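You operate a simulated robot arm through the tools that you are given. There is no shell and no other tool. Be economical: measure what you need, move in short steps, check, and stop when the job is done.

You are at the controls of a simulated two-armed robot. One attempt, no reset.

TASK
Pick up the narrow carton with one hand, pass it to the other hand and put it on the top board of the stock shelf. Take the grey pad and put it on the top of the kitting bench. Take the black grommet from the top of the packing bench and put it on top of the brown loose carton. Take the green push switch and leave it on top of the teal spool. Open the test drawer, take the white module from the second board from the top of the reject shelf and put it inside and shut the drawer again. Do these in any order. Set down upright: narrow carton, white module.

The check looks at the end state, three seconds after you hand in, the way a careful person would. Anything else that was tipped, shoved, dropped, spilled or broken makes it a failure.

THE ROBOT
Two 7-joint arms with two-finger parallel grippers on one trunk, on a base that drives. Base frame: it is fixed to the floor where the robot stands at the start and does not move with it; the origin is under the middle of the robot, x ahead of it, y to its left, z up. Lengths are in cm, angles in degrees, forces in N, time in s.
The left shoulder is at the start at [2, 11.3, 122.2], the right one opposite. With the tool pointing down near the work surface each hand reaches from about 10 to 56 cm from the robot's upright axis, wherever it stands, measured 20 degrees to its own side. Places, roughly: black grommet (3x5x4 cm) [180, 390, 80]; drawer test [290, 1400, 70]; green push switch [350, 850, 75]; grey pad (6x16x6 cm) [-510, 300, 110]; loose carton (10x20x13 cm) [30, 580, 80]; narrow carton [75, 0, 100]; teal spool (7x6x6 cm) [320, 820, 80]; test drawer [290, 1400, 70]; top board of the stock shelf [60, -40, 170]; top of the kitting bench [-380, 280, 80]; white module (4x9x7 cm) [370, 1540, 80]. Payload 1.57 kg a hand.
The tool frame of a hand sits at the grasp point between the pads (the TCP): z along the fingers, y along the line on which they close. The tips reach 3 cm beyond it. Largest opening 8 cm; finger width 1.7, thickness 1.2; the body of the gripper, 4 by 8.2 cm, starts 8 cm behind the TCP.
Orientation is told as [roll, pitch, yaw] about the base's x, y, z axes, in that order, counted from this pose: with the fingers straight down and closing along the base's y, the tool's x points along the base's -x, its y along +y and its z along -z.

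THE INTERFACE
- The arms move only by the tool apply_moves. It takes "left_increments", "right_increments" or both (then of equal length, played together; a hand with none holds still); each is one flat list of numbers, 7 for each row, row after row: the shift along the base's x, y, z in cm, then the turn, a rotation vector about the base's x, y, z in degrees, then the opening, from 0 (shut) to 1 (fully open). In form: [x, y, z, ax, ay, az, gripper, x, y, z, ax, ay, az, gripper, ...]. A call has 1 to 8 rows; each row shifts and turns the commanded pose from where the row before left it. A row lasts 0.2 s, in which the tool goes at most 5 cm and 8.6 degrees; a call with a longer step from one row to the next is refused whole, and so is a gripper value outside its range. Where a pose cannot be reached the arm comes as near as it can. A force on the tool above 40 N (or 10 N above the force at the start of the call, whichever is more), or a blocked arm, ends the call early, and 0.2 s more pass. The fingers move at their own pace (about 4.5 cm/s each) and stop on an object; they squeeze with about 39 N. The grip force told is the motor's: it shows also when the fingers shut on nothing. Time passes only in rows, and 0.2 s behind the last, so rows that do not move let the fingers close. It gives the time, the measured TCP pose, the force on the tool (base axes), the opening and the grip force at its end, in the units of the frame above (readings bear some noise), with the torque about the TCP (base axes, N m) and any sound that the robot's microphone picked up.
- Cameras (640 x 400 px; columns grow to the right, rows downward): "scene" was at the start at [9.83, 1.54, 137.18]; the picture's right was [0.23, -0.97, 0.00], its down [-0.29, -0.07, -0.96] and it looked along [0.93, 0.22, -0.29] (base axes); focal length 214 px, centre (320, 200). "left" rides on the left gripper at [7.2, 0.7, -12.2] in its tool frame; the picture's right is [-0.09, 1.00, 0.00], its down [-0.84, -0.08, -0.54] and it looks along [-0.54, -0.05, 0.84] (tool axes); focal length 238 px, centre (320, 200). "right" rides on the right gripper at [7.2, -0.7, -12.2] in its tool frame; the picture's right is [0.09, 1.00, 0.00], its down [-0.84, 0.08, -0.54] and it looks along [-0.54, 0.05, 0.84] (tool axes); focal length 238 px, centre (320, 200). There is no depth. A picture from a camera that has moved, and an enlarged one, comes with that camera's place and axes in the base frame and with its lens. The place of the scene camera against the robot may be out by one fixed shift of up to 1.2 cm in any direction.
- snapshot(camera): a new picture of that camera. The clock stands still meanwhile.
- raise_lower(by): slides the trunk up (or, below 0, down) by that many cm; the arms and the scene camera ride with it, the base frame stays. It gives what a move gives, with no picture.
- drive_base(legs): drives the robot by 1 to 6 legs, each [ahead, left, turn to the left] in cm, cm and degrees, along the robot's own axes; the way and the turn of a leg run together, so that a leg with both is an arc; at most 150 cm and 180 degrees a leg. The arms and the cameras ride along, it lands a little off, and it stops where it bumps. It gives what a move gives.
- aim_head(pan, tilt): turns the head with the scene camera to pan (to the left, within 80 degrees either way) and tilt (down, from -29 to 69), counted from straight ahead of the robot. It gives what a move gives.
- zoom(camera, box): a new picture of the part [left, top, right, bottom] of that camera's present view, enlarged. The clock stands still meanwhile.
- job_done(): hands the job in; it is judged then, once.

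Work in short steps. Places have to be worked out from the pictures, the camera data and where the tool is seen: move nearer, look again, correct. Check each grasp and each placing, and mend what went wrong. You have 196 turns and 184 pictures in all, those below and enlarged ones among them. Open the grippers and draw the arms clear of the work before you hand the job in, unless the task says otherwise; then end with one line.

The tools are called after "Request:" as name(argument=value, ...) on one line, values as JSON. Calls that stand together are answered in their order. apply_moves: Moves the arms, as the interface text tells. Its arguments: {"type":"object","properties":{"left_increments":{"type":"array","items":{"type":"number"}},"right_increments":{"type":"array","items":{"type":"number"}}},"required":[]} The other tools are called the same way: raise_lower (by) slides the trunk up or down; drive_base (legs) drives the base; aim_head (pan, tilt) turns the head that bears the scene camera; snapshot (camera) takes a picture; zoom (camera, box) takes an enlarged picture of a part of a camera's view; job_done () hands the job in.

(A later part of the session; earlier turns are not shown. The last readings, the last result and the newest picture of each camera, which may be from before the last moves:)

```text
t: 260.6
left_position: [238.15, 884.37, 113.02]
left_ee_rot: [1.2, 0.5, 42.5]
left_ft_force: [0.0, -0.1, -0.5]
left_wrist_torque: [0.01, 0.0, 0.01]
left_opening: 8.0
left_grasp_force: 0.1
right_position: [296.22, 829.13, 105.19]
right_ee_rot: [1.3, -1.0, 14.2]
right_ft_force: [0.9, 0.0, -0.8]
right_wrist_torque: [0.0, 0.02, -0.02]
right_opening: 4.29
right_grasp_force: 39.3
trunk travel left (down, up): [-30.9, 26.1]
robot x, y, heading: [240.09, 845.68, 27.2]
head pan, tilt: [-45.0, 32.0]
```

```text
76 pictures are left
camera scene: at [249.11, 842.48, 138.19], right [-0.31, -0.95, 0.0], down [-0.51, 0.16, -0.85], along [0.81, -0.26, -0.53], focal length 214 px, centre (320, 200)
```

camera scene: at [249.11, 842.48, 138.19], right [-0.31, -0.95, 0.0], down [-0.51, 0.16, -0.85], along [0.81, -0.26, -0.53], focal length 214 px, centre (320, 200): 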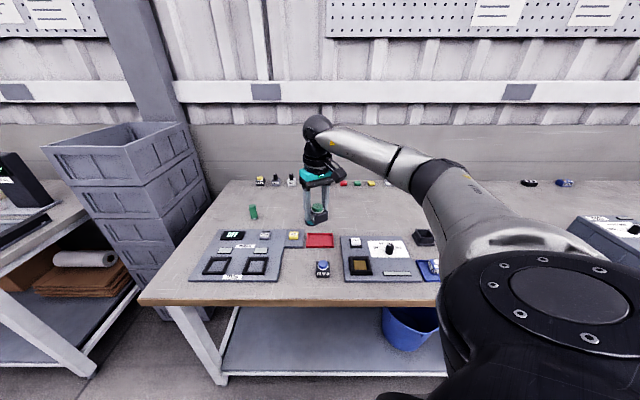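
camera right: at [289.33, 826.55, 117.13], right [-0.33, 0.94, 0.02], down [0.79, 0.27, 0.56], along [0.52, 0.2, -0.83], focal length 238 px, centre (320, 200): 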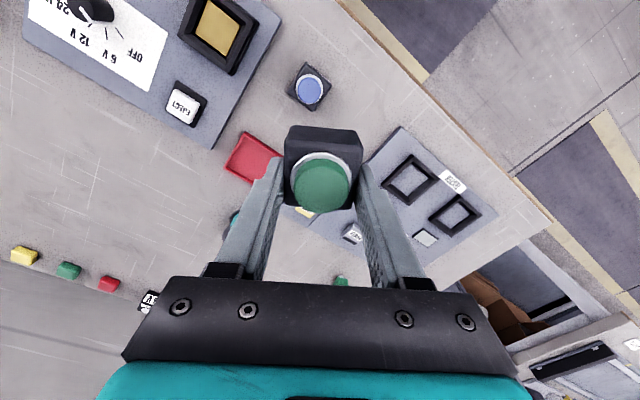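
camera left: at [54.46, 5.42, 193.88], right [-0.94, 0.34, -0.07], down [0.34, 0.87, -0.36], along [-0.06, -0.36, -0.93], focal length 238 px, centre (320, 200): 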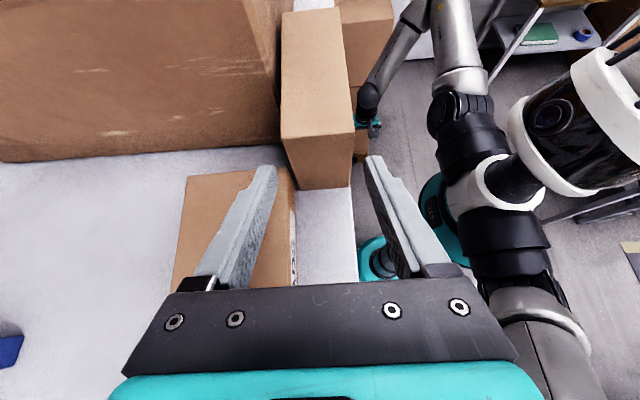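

Need ≈24.6 cm more along the wall direction. Drive 15 of it and look at the spool.

Request:
drive_base(legs=[[10.8, -10.4, 0]])

Request:
snapshot(camera="right")

Request:
zoom(camera="scene", box=[220, 130, 420, 290])

```text
t: 262.0
left_position: [252.88, 879.9, 113.1]
left_ee_rot: [1.0, 0.6, 42.5]
left_ft_force: [0.3, 0.0, -0.8]
left_wrist_torque: [0.05, -0.01, 0.01]
left_opening: 8.0
left_grasp_force: 0.0
right_position: [310.71, 824.74, 105.21]
right_ee_rot: [1.3, -0.9, 14.2]
right_ft_force: [-1.1, -0.2, -1.6]
right_wrist_torque: [0.01, 0.02, -0.02]
right_opening: 4.32
right_grasp_force: 39.2
trunk travel left (down, up): [-30.9, 26.1]
robot x, y, heading: [254.01, 841.16, 27.2]
head pan, tilt: [-45.0, 32.0]
```

```text
75 pictures are left
camera right: at [303.77, 822.08, 117.14], right [-0.33, 0.94, 0.02], down [0.79, 0.27, 0.56], along [0.52, 0.2, -0.83], focal length 238 px, centre (320, 200)
```

right: 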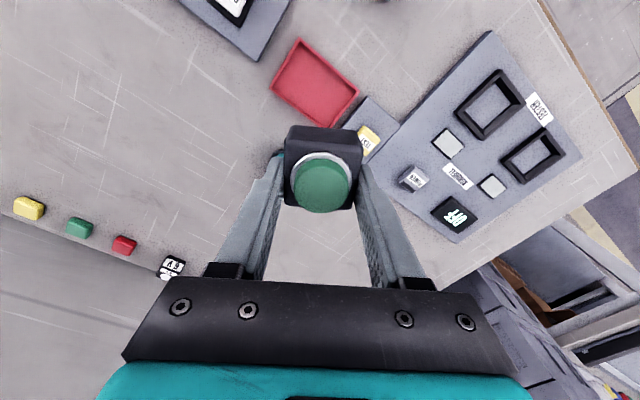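

```text
2.50 times, centred on (320, 210) of scene
camera zoom: at [263.65, 837.96, 138.18], right [-0.31, -0.95, 0.0], down [-0.51, 0.16, -0.85], along [0.81, -0.26, -0.53], focal length 536 px, centre (320, 175)
```

zoom: 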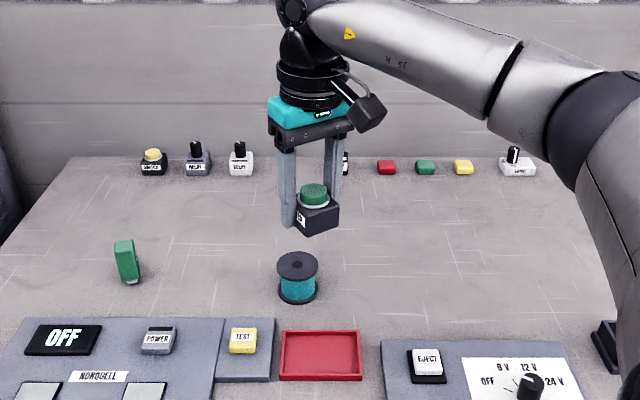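

Spool ≈(321.2,824.3), top z≈86. Drive closer and then fine-tune with the arm.

Request:
drive_base(legs=[[7.4, -3.8, 0]])

Request:
zoom(camera="scene", box=[220, 130, 420, 290])

```text
t: 263.1
left_position: [261.22, 879.85, 112.94]
left_ee_rot: [1.1, 0.5, 42.5]
left_ft_force: [0.0, 0.3, -0.4]
left_wrist_torque: [0.01, 0.04, -0.01]
left_opening: 7.99
left_grasp_force: 0.1
right_position: [319.17, 824.74, 105.17]
right_ee_rot: [1.4, -0.9, 14.2]
right_ft_force: [-0.9, 0.1, -0.1]
right_wrist_torque: [-0.01, 0.02, -0.01]
right_opening: 4.3
right_grasp_force: 38.7
trunk travel left (down, up): [-30.9, 26.1]
robot x, y, heading: [262.71, 841.29, 27.0]
head pan, tilt: [-45.0, 32.0]
```

```text
2.50 times, centred on (320, 210) of scene
camera zoom: at [272.06, 838.08, 138.18], right [-0.31, -0.95, 0.0], down [-0.51, 0.16, -0.85], along [0.81, -0.26, -0.53], focal length 536 px, centre (320, 175)
```

zoom: 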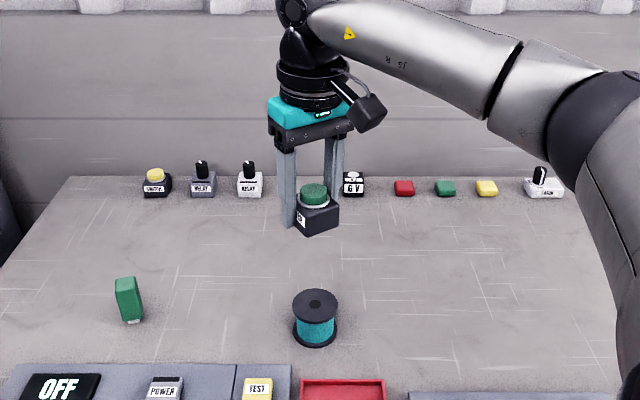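

Shift the arm +2.3 in x, lower the trunk 12.5 and check.

Request:
apply_moves(right_increments=[1.15, -0.2, 0, 0, 0, 0, 0, 1.15, -0.2, 0, 0, 0, 0, 0])

Request:
raise_lower(by=-12.5)

Request:
zoom(camera="scene", box=[240, 180, 400, 300])

Request:
zoom(camera="right", box=[220, 80, 420, 280])

```text
t: 263.6
left_position: [261.15, 880.02, 113.1]
left_ee_rot: [1.1, 0.5, 42.5]
left_ft_force: [0.3, 0.3, -0.2]
left_wrist_torque: [0.01, -0.01, 0.01]
left_opening: 7.99
left_grasp_force: 0.0
right_position: [321.33, 824.39, 105.23]
right_ee_rot: [1.3, -1.0, 14.2]
right_ft_force: [-0.1, -0.3, -1.0]
right_wrist_torque: [0.01, -0.04, 0.02]
right_opening: 4.32
right_grasp_force: 38.4
trunk travel left (down, up): [-30.9, 26.1]
robot x, y, heading: [262.55, 841.52, 27.1]
head pan, tilt: [-45.0, 32.0]
```

```text
t: 265.2
left_position: [261.07, 879.95, 100.51]
left_ee_rot: [1.2, 0.6, 42.5]
left_ft_force: [0.6, -0.4, 0.1]
left_wrist_torque: [0.01, -0.01, 0.0]
left_opening: 7.99
left_grasp_force: 0.1
right_position: [321.38, 824.39, 92.66]
right_ee_rot: [1.3, -0.9, 14.3]
right_ft_force: [0.2, 0.8, -0.1]
right_wrist_torque: [-0.02, -0.05, -0.02]
right_opening: 4.29
right_grasp_force: 39.1
trunk travel left (down, up): [-18.4, 38.6]
robot x, y, heading: [262.91, 841.26, 27.2]
head pan, tilt: [-45.0, 32.0]
```

```text
3.33 times, centred on (320, 240) of scene
camera zoom: at [271.93, 838.07, 125.7], right [-0.31, -0.95, 0.0], down [-0.5, 0.16, -0.85], along [0.81, -0.26, -0.53], focal length 715 px, centre (320, 67)
```

zoom: 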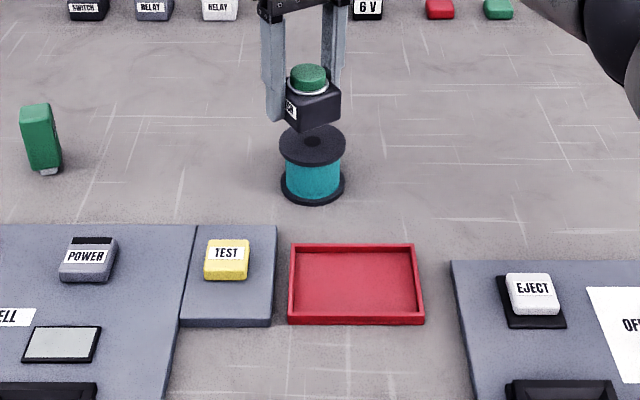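

```text
2.00 times, centred on (320, 180) of right
camera zoom: at [314.3, 821.8, 104.7], right [-0.33, 0.94, 0.02], down [0.79, 0.27, 0.56], along [0.52, 0.2, -0.83], focal length 477 px, centre (320, 240)
```

zoom: 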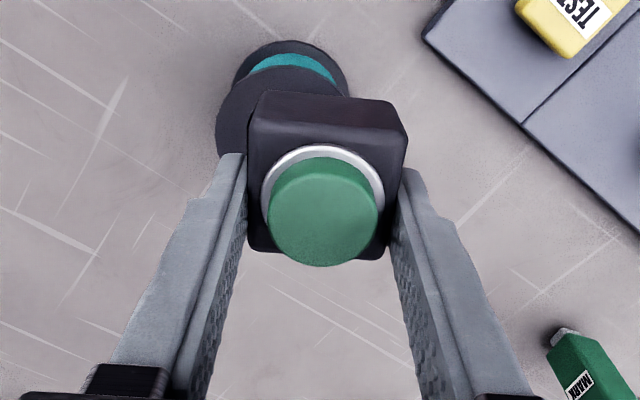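

Shift (+0.9,-1.4) to centre over the spool, then lower to contact.

Request:
apply_moves(right_increments=[0.9, -1.4, 0, 0, 0, 0, 0, 0, 0, -1.2, 0, 0, 0, 0, 0, 0, -1, 0, 0, 0, 0])

Request:
zoom(camera="right", box=[220, 80, 420, 280])

Request:
zoom(camera="scene", box=[270, 180, 370, 260])

```text
t: 266.0
left_position: [261.09, 879.91, 100.63]
left_ee_rot: [1.1, 0.5, 42.6]
left_ft_force: [0.3, -0.2, 0.6]
left_wrist_torque: [0.01, 0.04, -0.01]
left_opening: 8.02
left_grasp_force: 0.1
right_position: [322.23, 823.01, 90.43]
right_ee_rot: [1.3, -1.1, 14.2]
right_ft_force: [0.0, -0.2, -1.1]
right_wrist_torque: [0.01, -0.02, 0.03]
right_opening: 4.31
right_grasp_force: 38.6
trunk travel left (down, up): [-18.4, 38.6]
robot x, y, heading: [262.9, 840.82, 27.2]
head pan, tilt: [-45.0, 32.0]
```

```text
2.00 times, centred on (320, 180) of right
camera zoom: at [315.23, 820.4, 102.47], right [-0.33, 0.94, 0.02], down [0.79, 0.27, 0.56], along [0.52, 0.2, -0.83], focal length 477 px, centre (320, 240)
```

zoom: 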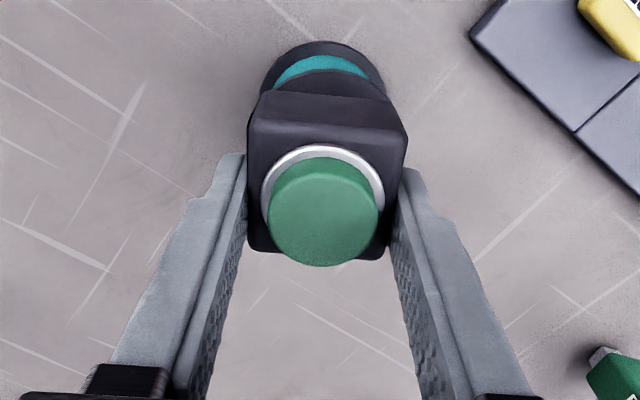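

```text
5.00 times, centred on (320, 220) of scene
camera zoom: at [271.94, 838.07, 125.69], right [-0.31, -0.95, 0.0], down [-0.5, 0.16, -0.85], along [0.81, -0.26, -0.53], focal length 1072 px, centre (320, 100)
```

zoom: 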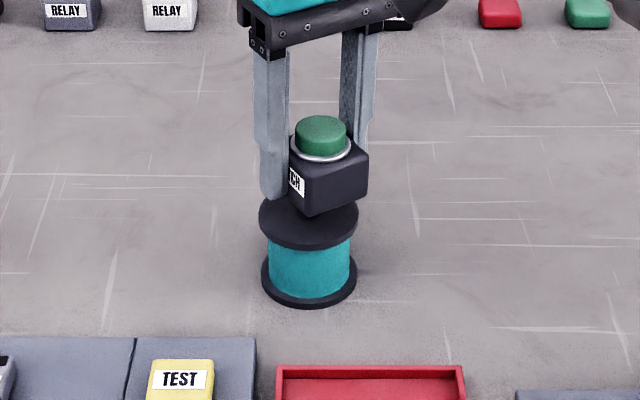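

Nearly centred. Nudge 0.4 and lower to contact.

Request:
apply_moves(right_increments=[0, 0.4, -0.4, 0, 0, 0, 0, 0, 0, -0.3, 0, 0, 0, 0, 0, 0, -0.2, 0, 0, 0, 0, 0, 0, -0.2, 0, 0, 0, 0, 0, 0, -0.2, 0, 0, 0, 0, 0, 0, 0, 0, 0, 0, 0])

Request:
zoom(camera="scene", box=[270, 180, 370, 260])

```text
t: 267.4
left_position: [261.15, 879.89, 100.45]
left_ee_rot: [1.1, 0.6, 42.5]
left_ft_force: [-0.1, -0.7, -0.6]
left_wrist_torque: [-0.01, -0.02, -0.01]
left_opening: 7.98
left_grasp_force: 0.0
right_position: [322.25, 823.35, 89.27]
right_ee_rot: [1.3, -1.0, 14.2]
right_ft_force: [-0.3, 0.2, -2.5]
right_wrist_torque: [-0.06, -0.02, 0.0]
right_opening: 4.32
right_grasp_force: 39.3
trunk travel left (down, up): [-18.4, 38.6]
robot x, y, heading: [262.76, 841.06, 27.2]
head pan, tilt: [-45.0, 32.0]
```

```text
5.00 times, centred on (320, 220) of scene
camera zoom: at [271.94, 838.07, 125.69], right [-0.31, -0.95, 0.0], down [-0.5, 0.16, -0.85], along [0.81, -0.26, -0.53], focal length 1072 px, centre (320, 100)
```

zoom: 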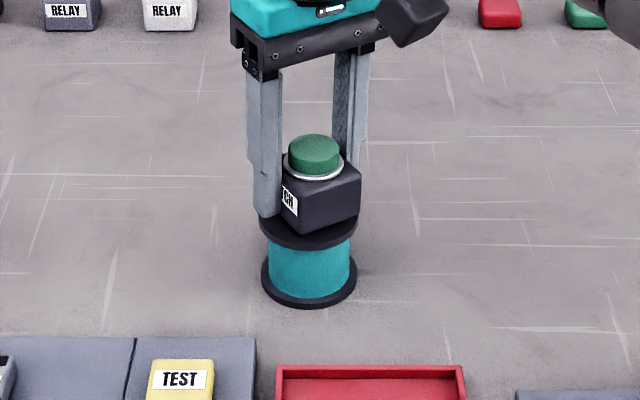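

Almost down. Continue with tiny steps.

Request:
apply_moves(right_increments=[0, 0.2, -0.15, 0, 0, 0, 0, 0, 0, -0.15, 0, 0, 0, 0, 0, 0, -0.15, 0, 0, 0, 0, 0, 0, -0.15, 0, 0, 0, 0, 0, 0, -0.15, 0, 0, 0, 0, 0, 0, 0, 0, 0, 0, 0])

Request:
zoom(camera="scene", box=[270, 180, 370, 260])

```text
t: 268.8
left_position: [261.03, 879.91, 100.54]
left_ee_rot: [1.0, 0.4, 42.6]
left_ft_force: [0.7, 0.0, -0.2]
left_wrist_torque: [0.03, 0.0, -0.03]
left_opening: 7.99
left_grasp_force: 0.0
right_position: [322.11, 823.65, 88.51]
right_ee_rot: [1.3, -1.0, 14.3]
right_ft_force: [-0.1, 0.8, 2.3]
right_wrist_torque: [-0.1, -0.01, 0.0]
right_opening: 4.28
right_grasp_force: 38.8
trunk travel left (down, up): [-18.4, 38.6]
robot x, y, heading: [262.77, 841.03, 27.1]
head pan, tilt: [-45.0, 32.0]
```

```text
5.00 times, centred on (320, 220) of scene
camera zoom: at [271.91, 838.08, 125.7], right [-0.31, -0.95, 0.0], down [-0.5, 0.16, -0.85], along [0.81, -0.26, -0.53], focal length 1072 px, centre (320, 100)
```

zoom: 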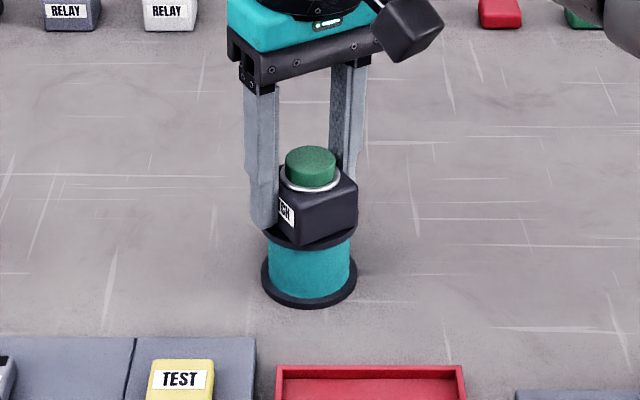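

Contact. Open, raise and check.

Request:
apply_moves(right_increments=[0, 0, -0.1, 0, 0, 0, 0, 0, 0, 0, 0, 0, 0, 0.75, 0, 0, 0, 0, 0, 0, 0.75, 0, 0, 0, 0, 0, 0, 0.75, 0, 0, 2.5, 0, 0, 0, 0.75, 0, 0, 4, 0, 0, 0, 0.75, 0, 0, 4, 0, 0, 0, 1, 0, 0, 4, 0, 0, 0, 1])

Request:
zoom(camera="scene", box=[270, 160, 370, 260])

```text
t: 270.6
left_position: [261.04, 880.0, 100.51]
left_ee_rot: [1.2, 0.5, 42.5]
left_ft_force: [0.3, 0.0, -0.4]
left_wrist_torque: [-0.02, 0.01, -0.05]
left_opening: 7.97
left_grasp_force: 0.1
right_position: [322.29, 823.8, 102.94]
right_ee_rot: [1.2, -1.0, 14.3]
right_ft_force: [-0.6, 0.4, -0.2]
right_wrist_torque: [-0.01, 0.05, -0.01]
right_opening: 8.03
right_grasp_force: 0.1
trunk travel left (down, up): [-18.4, 38.6]
robot x, y, heading: [262.8, 840.63, 27.3]
head pan, tilt: [-45.0, 32.0]
```

```text
4.00 times, centred on (320, 210) of scene
camera zoom: at [271.91, 838.09, 125.7], right [-0.31, -0.95, 0.0], down [-0.5, 0.16, -0.85], along [0.81, -0.26, -0.53], focal length 858 px, centre (320, 160)
```

zoom: 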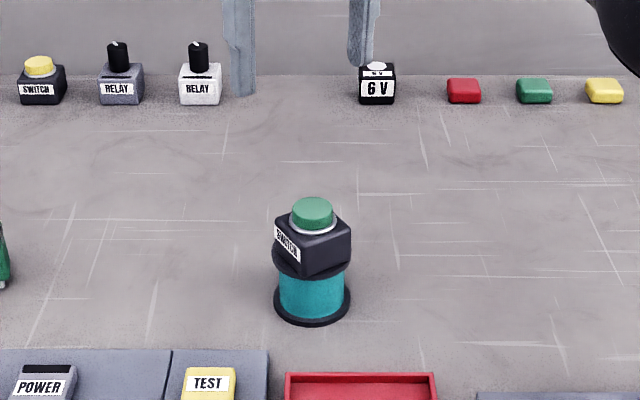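

Switch is on the spool. Retract, back into the aisle, and drive on along it.

Request:
drive_base(legs=[[-27, 26, 0], [0, 0, 46]])

Request:
apply_moves(right_increments=[-3.5, 1, 1, 0, 0, -3, 1, -3.5, 1, 1, 0, 0, -3, 1, -3.5, 1, 1, 0, 0, -3, 1, -3.5, 1, 1, 0, 0, -3, 1, -3.5, 1, 1, 0, 0, -2, 1])

Request:
drive_base(legs=[[130, 0, 0], [130, 0, 0]])

Request:
aim_head(pan=5, tilt=12)

Request:
snapshot(camera="scene")

```text
t: 275.1
left_position: [197.86, 877.75, 100.54]
left_ee_rot: [1.1, 0.6, 88.7]
left_ft_force: [-0.1, -0.3, -0.5]
left_wrist_torque: [0.0, -0.03, 0.02]
left_opening: 8.01
left_grasp_force: 0.0
right_position: [280.44, 883.17, 102.86]
right_ee_rot: [1.3, -1.0, 60.6]
right_ft_force: [-0.8, -0.4, -0.4]
right_wrist_torque: [0.01, 0.01, 0.02]
right_opening: 7.98
right_grasp_force: 0.0
trunk travel left (down, up): [-18.4, 38.6]
robot x, y, heading: [227.2, 851.8, 73.3]
head pan, tilt: [-45.0, 32.0]
```

```text
t: 276.3
left_position: [197.73, 877.72, 100.45]
left_ee_rot: [1.1, 0.5, 88.8]
left_ft_force: [-0.2, 0.2, 0.5]
left_wrist_torque: [0.01, 0.01, -0.01]
left_opening: 8.03
left_grasp_force: 0.0
right_position: [262.78, 888.22, 108.03]
right_ee_rot: [1.3, -1.0, 46.3]
right_ft_force: [-0.4, -0.5, -0.1]
right_wrist_torque: [-0.02, -0.01, -0.04]
right_opening: 8.01
right_grasp_force: 0.0
trunk travel left (down, up): [-18.4, 38.6]
robot x, y, heading: [227.2, 851.95, 73.2]
head pan, tilt: [-45.0, 32.0]
```

```text
t: 288.9
left_position: [267.26, 1126.03, 100.52]
left_ee_rot: [1.0, 0.5, 89.8]
left_ft_force: [-0.7, -0.9, 0.6]
left_wrist_torque: [0.01, -0.02, -0.01]
left_opening: 8.01
left_grasp_force: 0.0
right_position: [332.25, 1137.64, 107.97]
right_ee_rot: [1.3, -1.0, 47.5]
right_ft_force: [0.0, 0.9, -0.5]
right_wrist_torque: [-0.05, -0.02, 0.01]
right_opening: 7.99
right_grasp_force: 0.0
trunk travel left (down, up): [-18.4, 38.6]
robot x, y, heading: [296.8, 1100.52, 74.6]
head pan, tilt: [-45.0, 32.0]
```

```text
t: 290.0
left_position: [267.37, 1126.06, 100.58]
left_ee_rot: [1.0, 0.4, 89.7]
left_ft_force: [-0.5, 0.4, 1.2]
left_wrist_torque: [0.0, 0.0, 0.02]
left_opening: 8.02
left_grasp_force: 0.1
right_position: [332.33, 1137.68, 107.98]
right_ee_rot: [1.3, -1.0, 47.5]
right_ft_force: [0.1, 0.2, 0.6]
right_wrist_torque: [0.03, 0.01, -0.04]
right_opening: 7.98
right_grasp_force: 0.0
trunk travel left (down, up): [-18.4, 38.6]
robot x, y, heading: [296.82, 1100.76, 74.4]
head pan, tilt: [5.0, 12.0]
```

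```text
65 pictures are left
camera scene: at [298.77, 1110.37, 128.91], right [0.98, -0.18, 0.0], down [-0.04, -0.2, -0.98], along [0.18, 0.96, -0.21], focal length 214 px, centre (320, 200)
```

scene: 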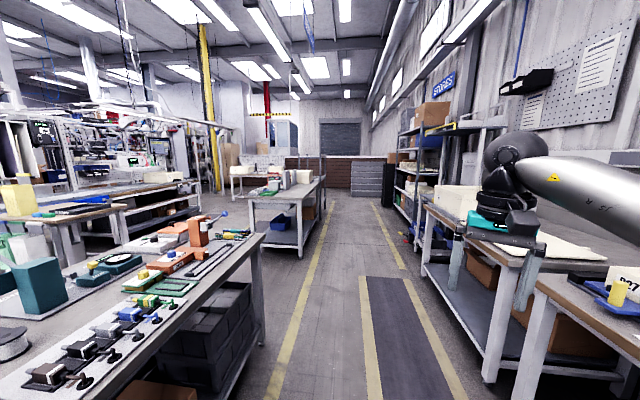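

Request:
zoom(camera="scene", box=[220, 120, 420, 260])

```text
2.86 times, centred on (320, 190) of scene
camera zoom: at [298.77, 1110.37, 128.91], right [0.98, -0.18, 0.0], down [-0.04, -0.2, -0.98], along [0.18, 0.96, -0.21], focal length 613 px, centre (320, 229)
```

zoom: 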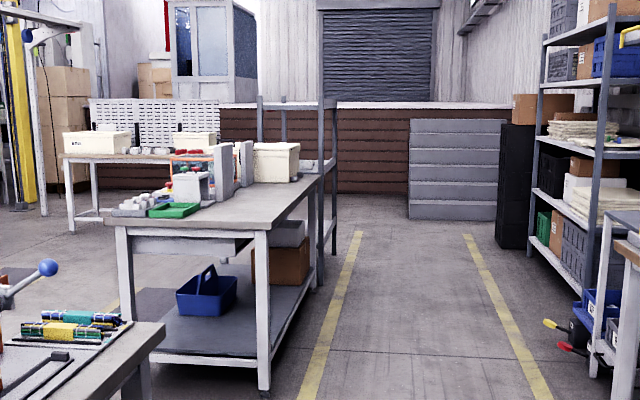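

Drive to the gap before that bench and look at its front.

Request:
drive_base(legs=[[0, 0, -1.5], [140, 0, 0], [38, 0, 0]])

Request:
aim_head(pan=48, tilt=25)

Request:
snapshot(camera="scene")

```text
t: 299.3
left_position: [318.15, 1296.08, 100.49]
left_ee_rot: [1.1, 0.6, 89.0]
left_ft_force: [0.2, -0.9, 0.1]
left_wrist_torque: [-0.01, -0.02, 0.0]
left_opening: 8.01
left_grasp_force: 0.1
right_position: [383.34, 1306.79, 108.07]
right_ee_rot: [1.3, -1.0, 46.7]
right_ft_force: [0.1, 0.1, 0.2]
right_wrist_torque: [-0.01, 0.03, -0.01]
right_opening: 8.0
right_grasp_force: 0.0
trunk travel left (down, up): [-18.4, 38.6]
robot x, y, heading: [347.64, 1270.41, 73.7]
head pan, tilt: [5.0, 12.0]
```

```text
t: 300.4
left_position: [318.14, 1296.09, 100.52]
left_ee_rot: [1.1, 0.5, 89.0]
left_ft_force: [-1.0, 0.5, 0.4]
left_wrist_torque: [-0.02, -0.01, 0.0]
left_opening: 8.01
left_grasp_force: 0.2
right_position: [383.34, 1306.75, 108.09]
right_ee_rot: [1.3, -1.0, 46.7]
right_ft_force: [-1.2, 0.1, -0.4]
right_wrist_torque: [-0.01, 0.0, 0.0]
right_opening: 7.98
right_grasp_force: 0.0
trunk travel left (down, up): [-18.4, 38.6]
robot x, y, heading: [347.61, 1270.25, 73.9]
head pan, tilt: [48.0, 25.0]
```

```text
63 pictures are left
camera scene: at [342.75, 1278.62, 126.81], right [0.85, 0.52, 0.0], down [0.22, -0.36, -0.91], along [-0.48, 0.77, -0.42], focal length 214 px, centre (320, 200)
```

scene: 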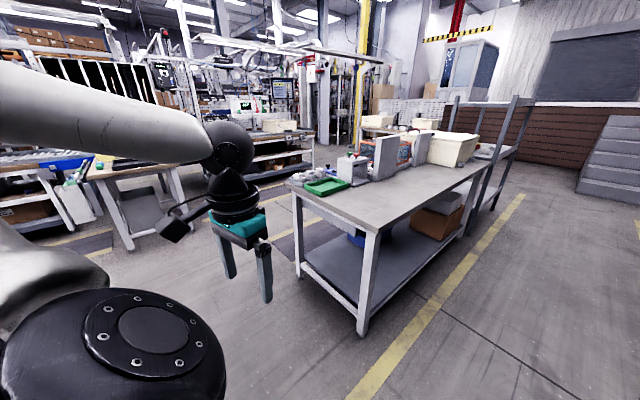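

Request:
zoom(camera="scene", box=[270, 90, 540, 290])

```text
2.00 times, centred on (405, 190) of scene
camera zoom: at [342.75, 1278.62, 126.81], right [0.85, 0.52, 0.0], down [0.22, -0.36, -0.91], along [-0.48, 0.77, -0.42], focal length 429 px, centre (150, 220)
```

zoom: 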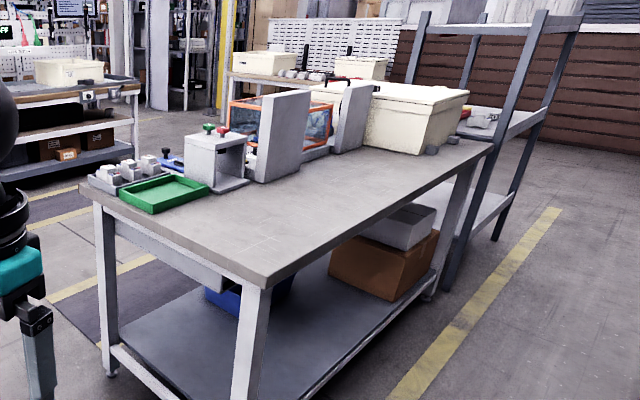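

The drawer panel is under the table on the near (−e) face, n≈-138…-95; the reject shelf stands behind the bench with a whitish module on its second board. Move in front of the drawer.

Request:
drive_base(legs=[[0, 80, -0.7], [8, 0, 0]])

Request:
aim_head(pan=0, tilt=40)

Request:
snapshot(camera="scene")

```text
t: 305.3
left_position: [245.0, 1326.05, 100.51]
left_ee_rot: [1.0, 0.5, 88.6]
left_ft_force: [0.8, 0.2, 0.2]
left_wrist_torque: [-0.02, 0.0, 0.03]
left_opening: 7.98
left_grasp_force: 0.0
right_position: [310.32, 1336.32, 107.99]
right_ee_rot: [1.2, -0.9, 46.4]
right_ft_force: [0.7, -0.3, 0.2]
right_wrist_torque: [-0.02, 0.0, -0.01]
right_opening: 7.98
right_grasp_force: 0.0
trunk travel left (down, up): [-18.4, 38.6]
robot x, y, heading: [274.31, 1300.28, 73.5]
head pan, tilt: [48.0, 25.0]
```

```text
t: 306.5
left_position: [245.21, 1325.94, 100.59]
left_ee_rot: [1.1, 0.5, 88.7]
left_ft_force: [-0.4, -0.1, 0.9]
left_wrist_torque: [0.02, 0.01, 0.02]
left_opening: 7.99
left_grasp_force: 0.1
right_position: [310.29, 1336.16, 108.05]
right_ee_rot: [1.4, -1.0, 46.3]
right_ft_force: [0.3, -0.2, -0.2]
right_wrist_torque: [0.03, 0.01, 0.02]
right_opening: 8.01
right_grasp_force: 0.1
trunk travel left (down, up): [-18.4, 38.6]
robot x, y, heading: [274.46, 1300.06, 73.6]
head pan, tilt: [0.0, 40.0]
```

```text
61 pictures are left
camera scene: at [276.8, 1308.66, 124.47], right [0.96, -0.29, 0.0], down [-0.18, -0.62, -0.77], along [0.22, 0.73, -0.64], focal length 214 px, centre (320, 200)
```

scene: 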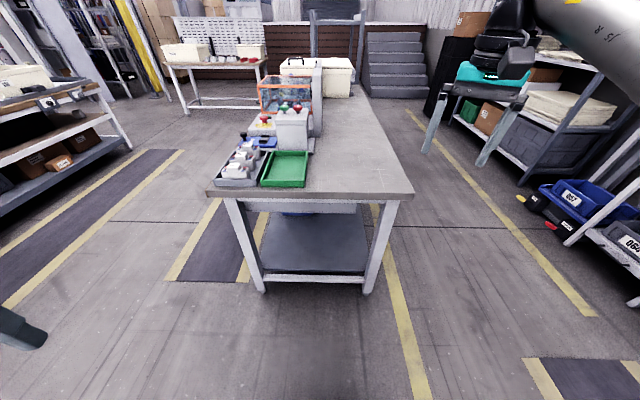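

Request:
zoom(camera="scene", box=[200, 130, 420, 270])

```text
2.86 times, centred on (310, 200) of scene
camera zoom: at [276.8, 1308.66, 124.47], right [0.96, -0.29, 0.0], down [-0.18, -0.62, -0.77], along [0.22, 0.73, -0.64], focal length 613 px, centre (349, 200)
```

zoom: 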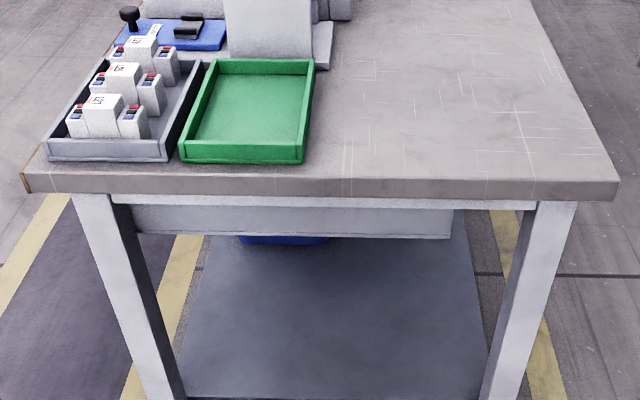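

The drawer body seems to open on the far (−n) side. Drive round to that side and face it.

Request:
drive_base(legs=[[0, 100, 0], [98, 0, 0], [0, 0, -90.5]])

Request:
aim_head(pan=8, tilt=35)

Request:
snapshot(camera="scene")

```text
t: 320.3
left_position: [228.77, 1452.05, 100.64]
left_ee_rot: [1.0, 0.5, -1.3]
left_ft_force: [0.5, 1.1, 0.1]
left_wrist_torque: [-0.01, 0.01, -0.01]
left_opening: 8.02
left_grasp_force: 0.0
right_position: [239.2, 1386.86, 108.09]
right_ee_rot: [1.3, -1.0, -43.5]
right_ft_force: [-0.3, 0.2, -0.6]
right_wrist_torque: [-0.02, -0.02, 0.0]
right_opening: 8.01
right_grasp_force: 0.1
trunk travel left (down, up): [-18.4, 38.6]
robot x, y, heading: [203.31, 1422.63, -16.7]
head pan, tilt: [0.0, 40.0]
```

```text
t: 321.0
left_position: [228.96, 1452.13, 100.6]
left_ee_rot: [1.1, 0.5, -1.3]
left_ft_force: [0.7, 0.7, 0.2]
left_wrist_torque: [-0.02, 0.0, 0.03]
left_opening: 7.97
left_grasp_force: 0.0
right_position: [239.19, 1386.99, 108.14]
right_ee_rot: [1.3, -1.0, -43.6]
right_ft_force: [-1.3, 0.1, 0.3]
right_wrist_torque: [-0.03, 0.02, 0.0]
right_opening: 7.98
right_grasp_force: 0.1
trunk travel left (down, up): [-18.4, 38.6]
robot x, y, heading: [203.02, 1422.59, -16.8]
head pan, tilt: [8.0, 35.0]
```

```text
59 pictures are left
camera scene: at [212.55, 1420.61, 125.23], right [-0.15, -0.99, 0.0], down [-0.57, 0.09, -0.82], along [0.81, -0.12, -0.57], focal length 214 px, centre (320, 200)
```

scene: 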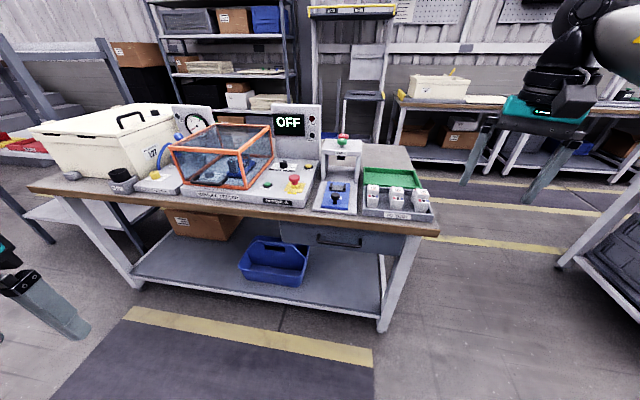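

Drawer front with a handle visible. Zoom.

Request:
zoom(camera="scene", box=[250, 170, 450, 290])

```text
3.20 times, centred on (350, 230) of scene
camera zoom: at [212.55, 1420.61, 125.23], right [-0.15, -0.99, 0.0], down [-0.57, 0.09, -0.82], along [0.81, -0.12, -0.57], focal length 686 px, centre (224, 104)
```

zoom: 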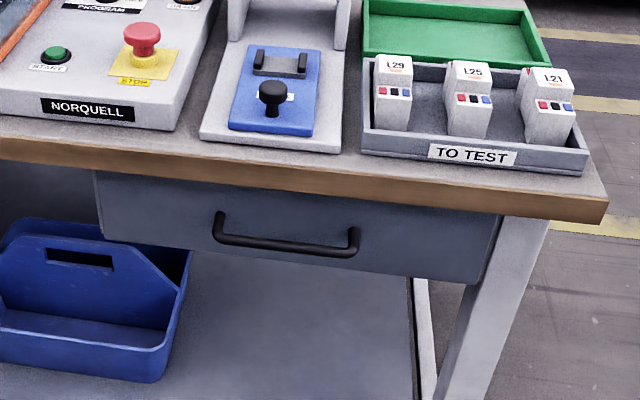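

Handle bar ≈(263,1406,70), horizontal, ~15 cm wide. Lower the trunk and reorient the right hand: fingers forward, closing vertically.

Request:
raise_lower(by=-17)

Request:
apply_moves(right_increments=[-1, 1, 1, 0, 0, 6.7, 1, -1, 1, 1, 0, 0, 6.7, 1, -1, 1, 1, 0, 0, 6.7, 1, -1, 1, 0, 0, 0, 6.7, 1, 0, 0, 0, 3.09, -5.76, -4.62, 1, 0, 0, 0, 3.09, -5.76, -4.62, 1, 0, 0, 0, 3.09, -5.76, -4.62, 1, 0, 0, 0, 3.09, -5.76, -4.62, 1])

Request:
apply_moves(right_increments=[0, 0, 0, 3.09, -5.76, -4.62, 1, 0, 0, 0, 3.09, -5.76, -4.62, 1, 0, 0, 0, 3.09, -5.76, -4.62, 1, 0, 0, 0, 3.09, -5.76, -4.62, 1, 0, 0, 0, 3.09, -5.76, -4.62, 1, 0, 0, 0, 3.09, -5.76, -4.62, 1, 0, 0, 0, 3.09, -5.76, -4.62, 1, 0, 0, 0, 3.09, -5.76, -4.62, 1])

Request:
apply_moves(right_increments=[0, 0, 0, 3.09, -5.76, -4.62, 1, 0, 0, 0, 3.09, -5.76, -4.62, 1, 0, 0, 0, 3.09, -5.76, -4.62, 1])

Request:
snapshot(camera="scene")

```text
t: 322.9
left_position: [228.83, 1452.2, 83.51]
left_ee_rot: [1.1, 0.5, -1.3]
left_ft_force: [0.5, 0.4, -0.1]
left_wrist_torque: [-0.03, -0.01, 0.01]
left_opening: 8.01
left_grasp_force: 0.2
right_position: [239.29, 1386.92, 91.01]
right_ee_rot: [1.3, -1.0, -43.5]
right_ft_force: [0.8, 0.2, 0.2]
right_wrist_torque: [-0.01, 0.03, 0.01]
right_opening: 7.99
right_grasp_force: 0.1
trunk travel left (down, up): [-1.4, 55.6]
robot x, y, heading: [203.09, 1422.66, -16.2]
head pan, tilt: [8.0, 35.0]
```

```text
t: 324.7
left_position: [228.83, 1452.06, 83.47]
left_ee_rot: [1.1, 0.5, -1.4]
left_ft_force: [0.4, -0.8, 0.5]
left_wrist_torque: [-0.01, -0.02, 0.0]
left_opening: 8.01
left_grasp_force: 0.0
right_position: [235.18, 1390.8, 94.22]
right_ee_rot: [23.2, -15.9, -38.9]
right_ft_force: [-0.3, 0.1, -0.5]
right_wrist_torque: [-0.01, 0.02, 0.0]
right_opening: 8.04
right_grasp_force: 0.0
trunk travel left (down, up): [-1.4, 55.6]
robot x, y, heading: [203.38, 1422.71, -16.2]
head pan, tilt: [8.0, 35.0]
```

```text
t: 326.5
left_position: [228.92, 1452.11, 83.56]
left_ee_rot: [1.1, 0.5, -1.2]
left_ft_force: [0.6, 0.6, -0.7]
left_wrist_torque: [0.01, -0.02, -0.01]
left_opening: 8.0
left_grasp_force: 0.0
right_position: [237.69, 1388.86, 94.8]
right_ee_rot: [75.9, -12.1, -92.1]
right_ft_force: [-0.2, -0.2, 0.2]
right_wrist_torque: [-0.03, -0.02, -0.02]
right_opening: 7.99
right_grasp_force: 0.1
right hand out of reach, approached as far as the arm can: row 7, 8
trunk travel left (down, up): [-1.4, 55.6]
robot x, y, heading: [203.12, 1422.86, -16.4]
head pan, tilt: [8.0, 35.0]
```

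```text
t: 327.3
left_position: [228.88, 1452.23, 83.61]
left_ee_rot: [1.1, 0.5, -1.3]
left_ft_force: [0.2, 0.6, -0.3]
left_wrist_torque: [0.0, 0.0, 0.01]
left_opening: 8.0
left_grasp_force: 0.2
right_position: [240.28, 1389.77, 95.95]
right_ee_rot: [88.3, -6.3, -99.8]
right_ft_force: [0.1, 0.4, 0.6]
right_wrist_torque: [-0.01, -0.02, -0.01]
right_opening: 8.02
right_grasp_force: 0.0
right hand out of reach, approached as far as the arm can: row 1, 2, 3
trunk travel left (down, up): [-1.4, 55.6]
robot x, y, heading: [203.0, 1423.03, -16.7]
head pan, tilt: [8.0, 35.0]
```

```text
57 pictures are left
camera scene: at [212.54, 1420.61, 108.23], right [-0.15, -0.99, 0.0], down [-0.57, 0.09, -0.82], along [0.81, -0.12, -0.57], focal length 214 px, centre (320, 200)
```

scene: 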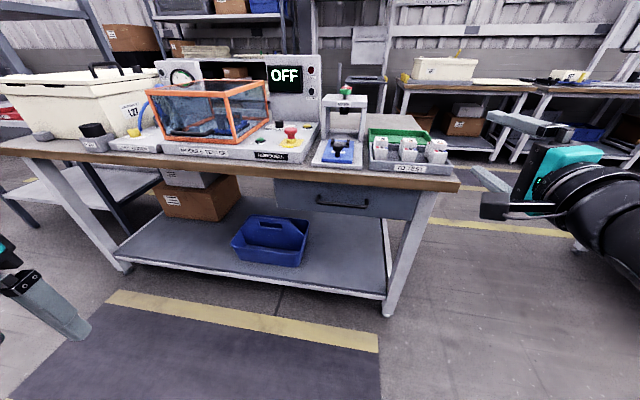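

Hand is roughly forward with vertical closing. Strafe the base left 14 and lower the hand toward handle height, correcting the 7° yaw.

Request:
drive_base(legs=[[0, 14, 0]])

Request:
apply_moves(right_increments=[0, 0, -3.5, 0, 0, -1, 1, 0, 0, -3.5, 0, 0, -1, 1, 0, 0, -3.5, 0, 0, -1, 1, 0, 0, -3.5, 0, 0, -1, 1, 0, 0, -3.5, 0, 0, -1, 1, 0, 0, -3.5, 0, 0, -1, 1])

Request:
snapshot(camera="right")

Request:
snapshot(camera="scene")

```text
t: 328.6
left_position: [232.92, 1465.22, 83.53]
left_ee_rot: [1.1, 0.6, -1.4]
left_ft_force: [-0.6, -0.9, -0.2]
left_wrist_torque: [-0.03, 0.0, 0.0]
left_opening: 8.02
left_grasp_force: 0.1
right_position: [244.23, 1403.0, 95.88]
right_ee_rot: [88.3, -6.1, -99.8]
right_ft_force: [0.3, -0.6, 0.2]
right_wrist_torque: [0.01, -0.03, 0.02]
right_opening: 7.99
right_grasp_force: 0.0
trunk travel left (down, up): [-1.4, 55.6]
robot x, y, heading: [207.31, 1436.04, -16.9]
head pan, tilt: [8.0, 35.0]
```

```text
t: 330.0
left_position: [233.01, 1465.16, 83.49]
left_ee_rot: [1.1, 0.5, -1.4]
left_ft_force: [0.0, 0.1, 0.8]
left_wrist_torque: [-0.01, 0.01, 0.01]
left_opening: 7.98
left_grasp_force: 0.1
right_position: [244.34, 1403.11, 74.6]
right_ee_rot: [88.3, -6.2, -105.8]
right_ft_force: [-0.1, 0.3, 0.2]
right_wrist_torque: [-0.02, -0.02, -0.01]
right_opening: 7.99
right_grasp_force: 0.0
trunk travel left (down, up): [-1.4, 55.6]
robot x, y, heading: [206.84, 1436.19, -16.7]
head pan, tilt: [8.0, 35.0]
```

```text
56 pictures are left
camera right: at [234.43, 1413.43, 73.47], right [0.08, 0.18, 0.98], down [-0.74, -0.64, 0.18], along [0.66, -0.74, 0.08], focal length 238 px, centre (320, 200)
```

right: 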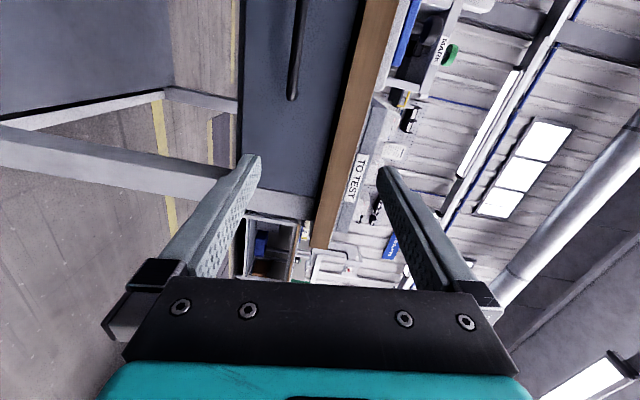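

```text
55 pictures are left
camera scene: at [216.49, 1433.79, 108.23], right [-0.15, -0.99, 0.0], down [-0.57, 0.09, -0.82], along [0.81, -0.12, -0.57], focal length 214 px, centre (320, 200)
```

scene: 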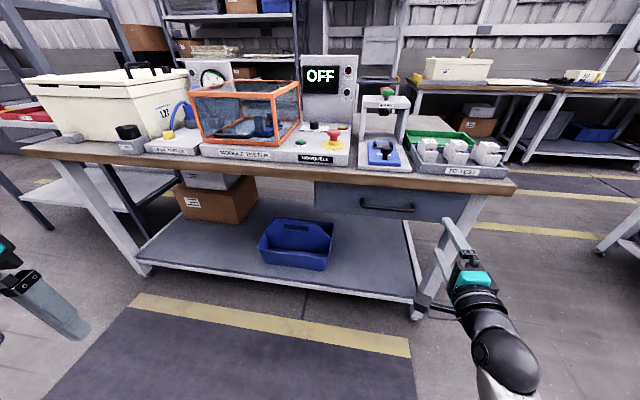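

Triangulated bar: z≈70.2, right end (262.3,1399.3). Align height/lateral, narrow the opening, and advance most of the way.

Request:
apply_moves(right_increments=[0.9, 3.1, -2.2, 0, 0, 0, 0.6, 0.9, 3.1, -2.2, 0, 0, 0, 0.6, 3.1, -0.94, 0, 0, 0, 0, 0.6, 3.1, -0.94, 0, 0, 0, 0, 0.6, 3.1, -0.94, 0, 0, 0, 0, 0.6, 2.9, -0.87, 0, 0, 0, 0, 0.6])

Request:
snapshot(camera="right")

Request:
zoom(camera="scene", box=[320, 150, 520, 290])

```text
t: 331.4
left_position: [232.95, 1465.33, 83.54]
left_ee_rot: [1.1, 0.5, -1.4]
left_ft_force: [0.3, -0.5, -0.3]
left_wrist_torque: [0.0, -0.03, 0.03]
left_opening: 7.98
left_grasp_force: 0.0
right_position: [257.8, 1404.79, 69.91]
right_ee_rot: [87.8, -7.4, -106.0]
right_ft_force: [0.5, -0.1, -0.4]
right_wrist_torque: [0.03, 0.02, -0.02]
right_opening: 4.79
right_grasp_force: 0.1
trunk travel left (down, up): [-1.4, 55.6]
robot x, y, heading: [207.05, 1436.34, -17.0]
head pan, tilt: [8.0, 35.0]
```

```text
54 pictures are left
camera right: at [248.03, 1415.12, 68.74], right [0.1, 0.2, 0.98], down [-0.74, -0.64, 0.2], along [0.66, -0.74, 0.08], focal length 238 px, centre (320, 200)
```

right: 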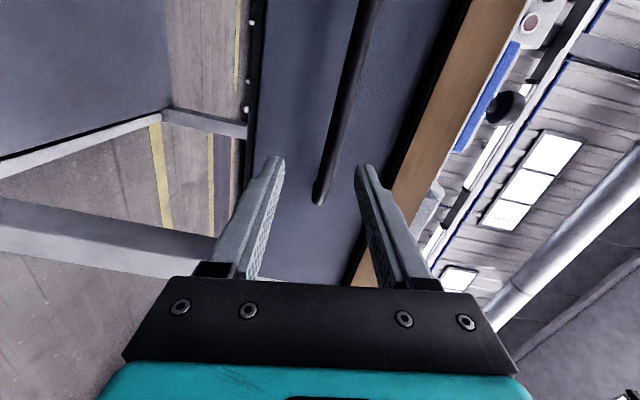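

```text
2.86 times, centred on (420, 220) of scene
camera zoom: at [216.49, 1433.79, 108.23], right [-0.15, -0.99, 0.0], down [-0.57, 0.09, -0.82], along [0.81, -0.12, -0.57], focal length 613 px, centre (34, 143)
```

zoom: 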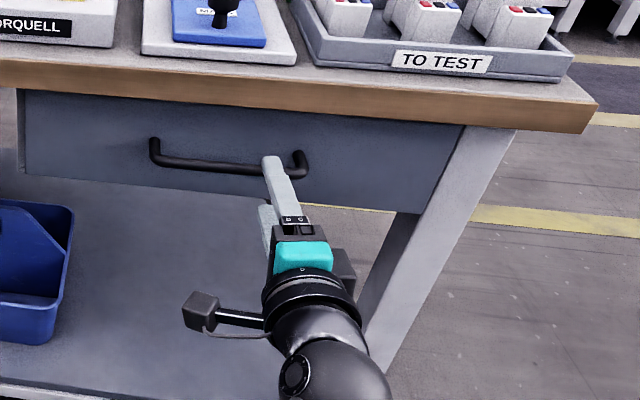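

Aligned; advance 5 cm and close on the bar.

Request:
apply_moves(right_increments=[2.4, -0.72, 0.2, 0, 0, 0, 0.6, 2.4, -0.72, 0.1, 0, 0, 0, 0.6, 0, 0, 0, 0, 0, 0, 0, 0, 0, 0, 0, 0, 0, 0, 0, 0, 0, 0, 0, 0, 0, 0, 0, 0, 0, 0, 0, 0])

Request:
zoom(camera="scene", box=[320, 150, 520, 290])

```text
t: 332.8
left_position: [232.7, 1465.37, 83.61]
left_ee_rot: [1.0, 0.3, -1.4]
left_ft_force: [0.2, 0.0, 0.0]
left_wrist_torque: [-0.01, -0.02, 0.0]
left_opening: 7.98
left_grasp_force: 0.0
right_position: [262.78, 1404.15, 71.03]
right_ee_rot: [88.5, -6.1, -105.8]
right_ft_force: [-23.1, 15.6, 5.8]
right_wrist_torque: [-0.66, -2.49, 0.04]
right_opening: 2.66
right_grasp_force: 37.0
trunk travel left (down, up): [-1.4, 55.6]
robot x, y, heading: [207.11, 1436.0, -16.6]
head pan, tilt: [8.0, 35.0]
```

```text
2.86 times, centred on (420, 220) of scene
camera zoom: at [216.21, 1433.95, 108.25], right [-0.15, -0.99, 0.0], down [-0.56, 0.09, -0.82], along [0.81, -0.12, -0.57], focal length 613 px, centre (34, 143)
```

zoom: 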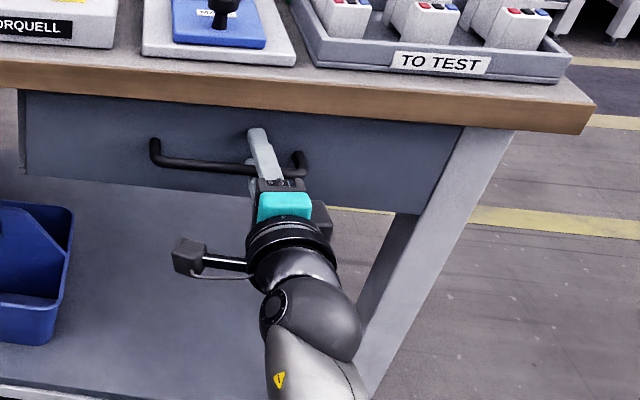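

Something is gripped. Pull back with the arm 4 cm and check.

Request:
apply_moves(right_increments=[-1.3, 0.4, 0, 0, 0, 0, 0, -1.3, 0.4, 0, 0, 0, 0, 0, -1.3, 0.4, 0, 0, 0, 0, 0])

Request:
zoom(camera="scene", box=[320, 150, 520, 290])

```text
t: 333.7
left_position: [232.89, 1465.36, 83.42]
left_ee_rot: [1.1, 0.4, -1.3]
left_ft_force: [0.0, 0.7, 0.4]
left_wrist_torque: [0.03, 0.0, -0.03]
left_opening: 8.04
left_grasp_force: 0.0
right_position: [259.52, 1405.05, 70.32]
right_ee_rot: [87.2, -6.7, -104.9]
right_ft_force: [-0.2, 3.3, -5.2]
right_wrist_torque: [0.57, -0.23, 0.87]
right_opening: 1.39
right_grasp_force: 30.0
trunk travel left (down, up): [-1.4, 55.6]
robot x, y, heading: [206.81, 1436.27, -16.3]
head pan, tilt: [8.0, 35.0]
stopped in row 3 (right hand): the force on the tool passed its limit at 40 N (the readings are from after the stop); the commanded pose is now the measured one
```

```text
2.86 times, centred on (420, 220) of scene
camera zoom: at [216.51, 1433.84, 108.24], right [-0.15, -0.99, 0.0], down [-0.57, 0.09, -0.82], along [0.81, -0.12, -0.57], focal length 613 px, centre (34, 143)
```

zoom: 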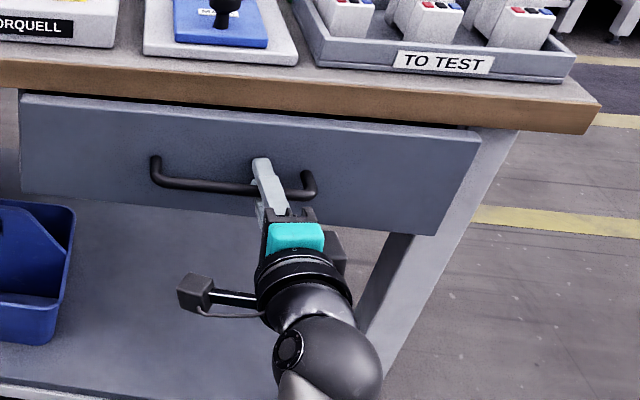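

Drawer is coming out with a firm bar grip (1.4 cm). Drive the base straight back 20 cm.

Request:
drive_base(legs=[[-20, 0, 0]])

Request:
snapshot(camera="scene")

```text
t: 335.3
left_position: [213.64, 1471.14, 83.36]
left_ee_rot: [1.0, 0.5, -1.3]
left_ft_force: [-0.8, -1.2, 0.2]
left_wrist_torque: [-0.01, -0.01, -0.02]
left_opening: 7.99
left_grasp_force: 0.0
right_position: [240.55, 1411.11, 70.31]
right_ee_rot: [87.0, -6.9, -104.5]
right_ft_force: [9.1, 25.9, -10.8]
right_wrist_torque: [0.56, -0.25, -0.01]
right_opening: 1.38
right_grasp_force: 30.3
trunk travel left (down, up): [-1.4, 55.6]
robot x, y, heading: [187.88, 1441.87, -16.3]
head pan, tilt: [8.0, 35.0]
```

```text
50 pictures are left
camera scene: at [197.39, 1439.71, 108.22], right [-0.15, -0.99, 0.0], down [-0.57, 0.08, -0.82], along [0.81, -0.12, -0.57], focal length 214 px, centre (320, 200)
```

scene: 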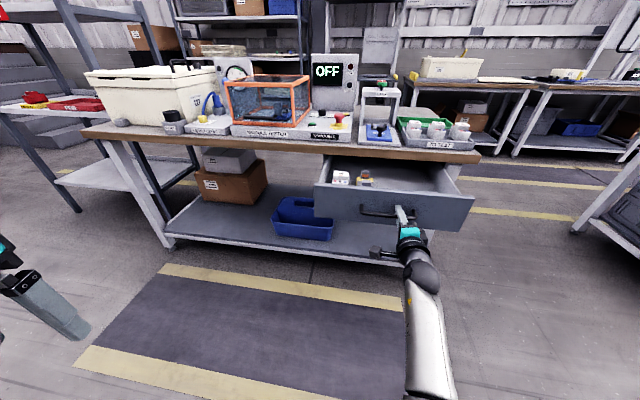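

Drawer is open ~22 cm. Release the bar, withdraw the hand, and look into the drawer.

Request:
apply_moves(right_increments=[0, 0, 0, 0, 0, 0, 0.5, 0, 0, 0, 0, 0, 0, 0.5, 0, 0, 0, 0, 0, 0, 0.5, -3, 0.9, 0, 0, 0, 0, 0.5, -3, 0.9, 0, 0, 0, 0, 0.5, -3, 0.9, 0, 0, 0, 0, 0.5])

Request:
zoom(camera="scene", box=[300, 120, 500, 260])

```text
t: 336.7
left_position: [213.72, 1471.02, 83.42]
left_ee_rot: [1.2, 0.4, -1.4]
left_ft_force: [-0.7, 0.0, 0.5]
left_wrist_torque: [0.0, 0.04, 0.0]
left_opening: 7.99
left_grasp_force: 0.0
right_position: [231.5, 1412.99, 71.02]
right_ee_rot: [87.7, -8.5, -104.7]
right_ft_force: [0.9, 0.0, -0.2]
right_wrist_torque: [-0.02, 0.0, 0.0]
right_opening: 4.01
right_grasp_force: 0.0
trunk travel left (down, up): [-1.4, 55.6]
robot x, y, heading: [188.08, 1442.04, -16.5]
head pan, tilt: [8.0, 35.0]
```

```text
2.86 times, centred on (400, 190) of scene
camera zoom: at [197.27, 1439.57, 108.23], right [-0.15, -0.99, 0.0], down [-0.57, 0.09, -0.82], along [0.81, -0.12, -0.57], focal length 613 px, centre (91, 229)
```

zoom: 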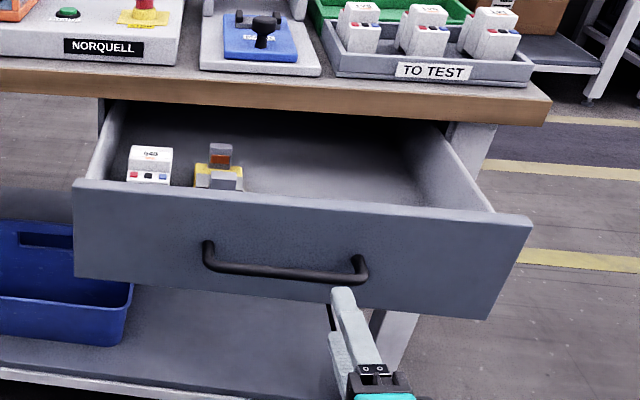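

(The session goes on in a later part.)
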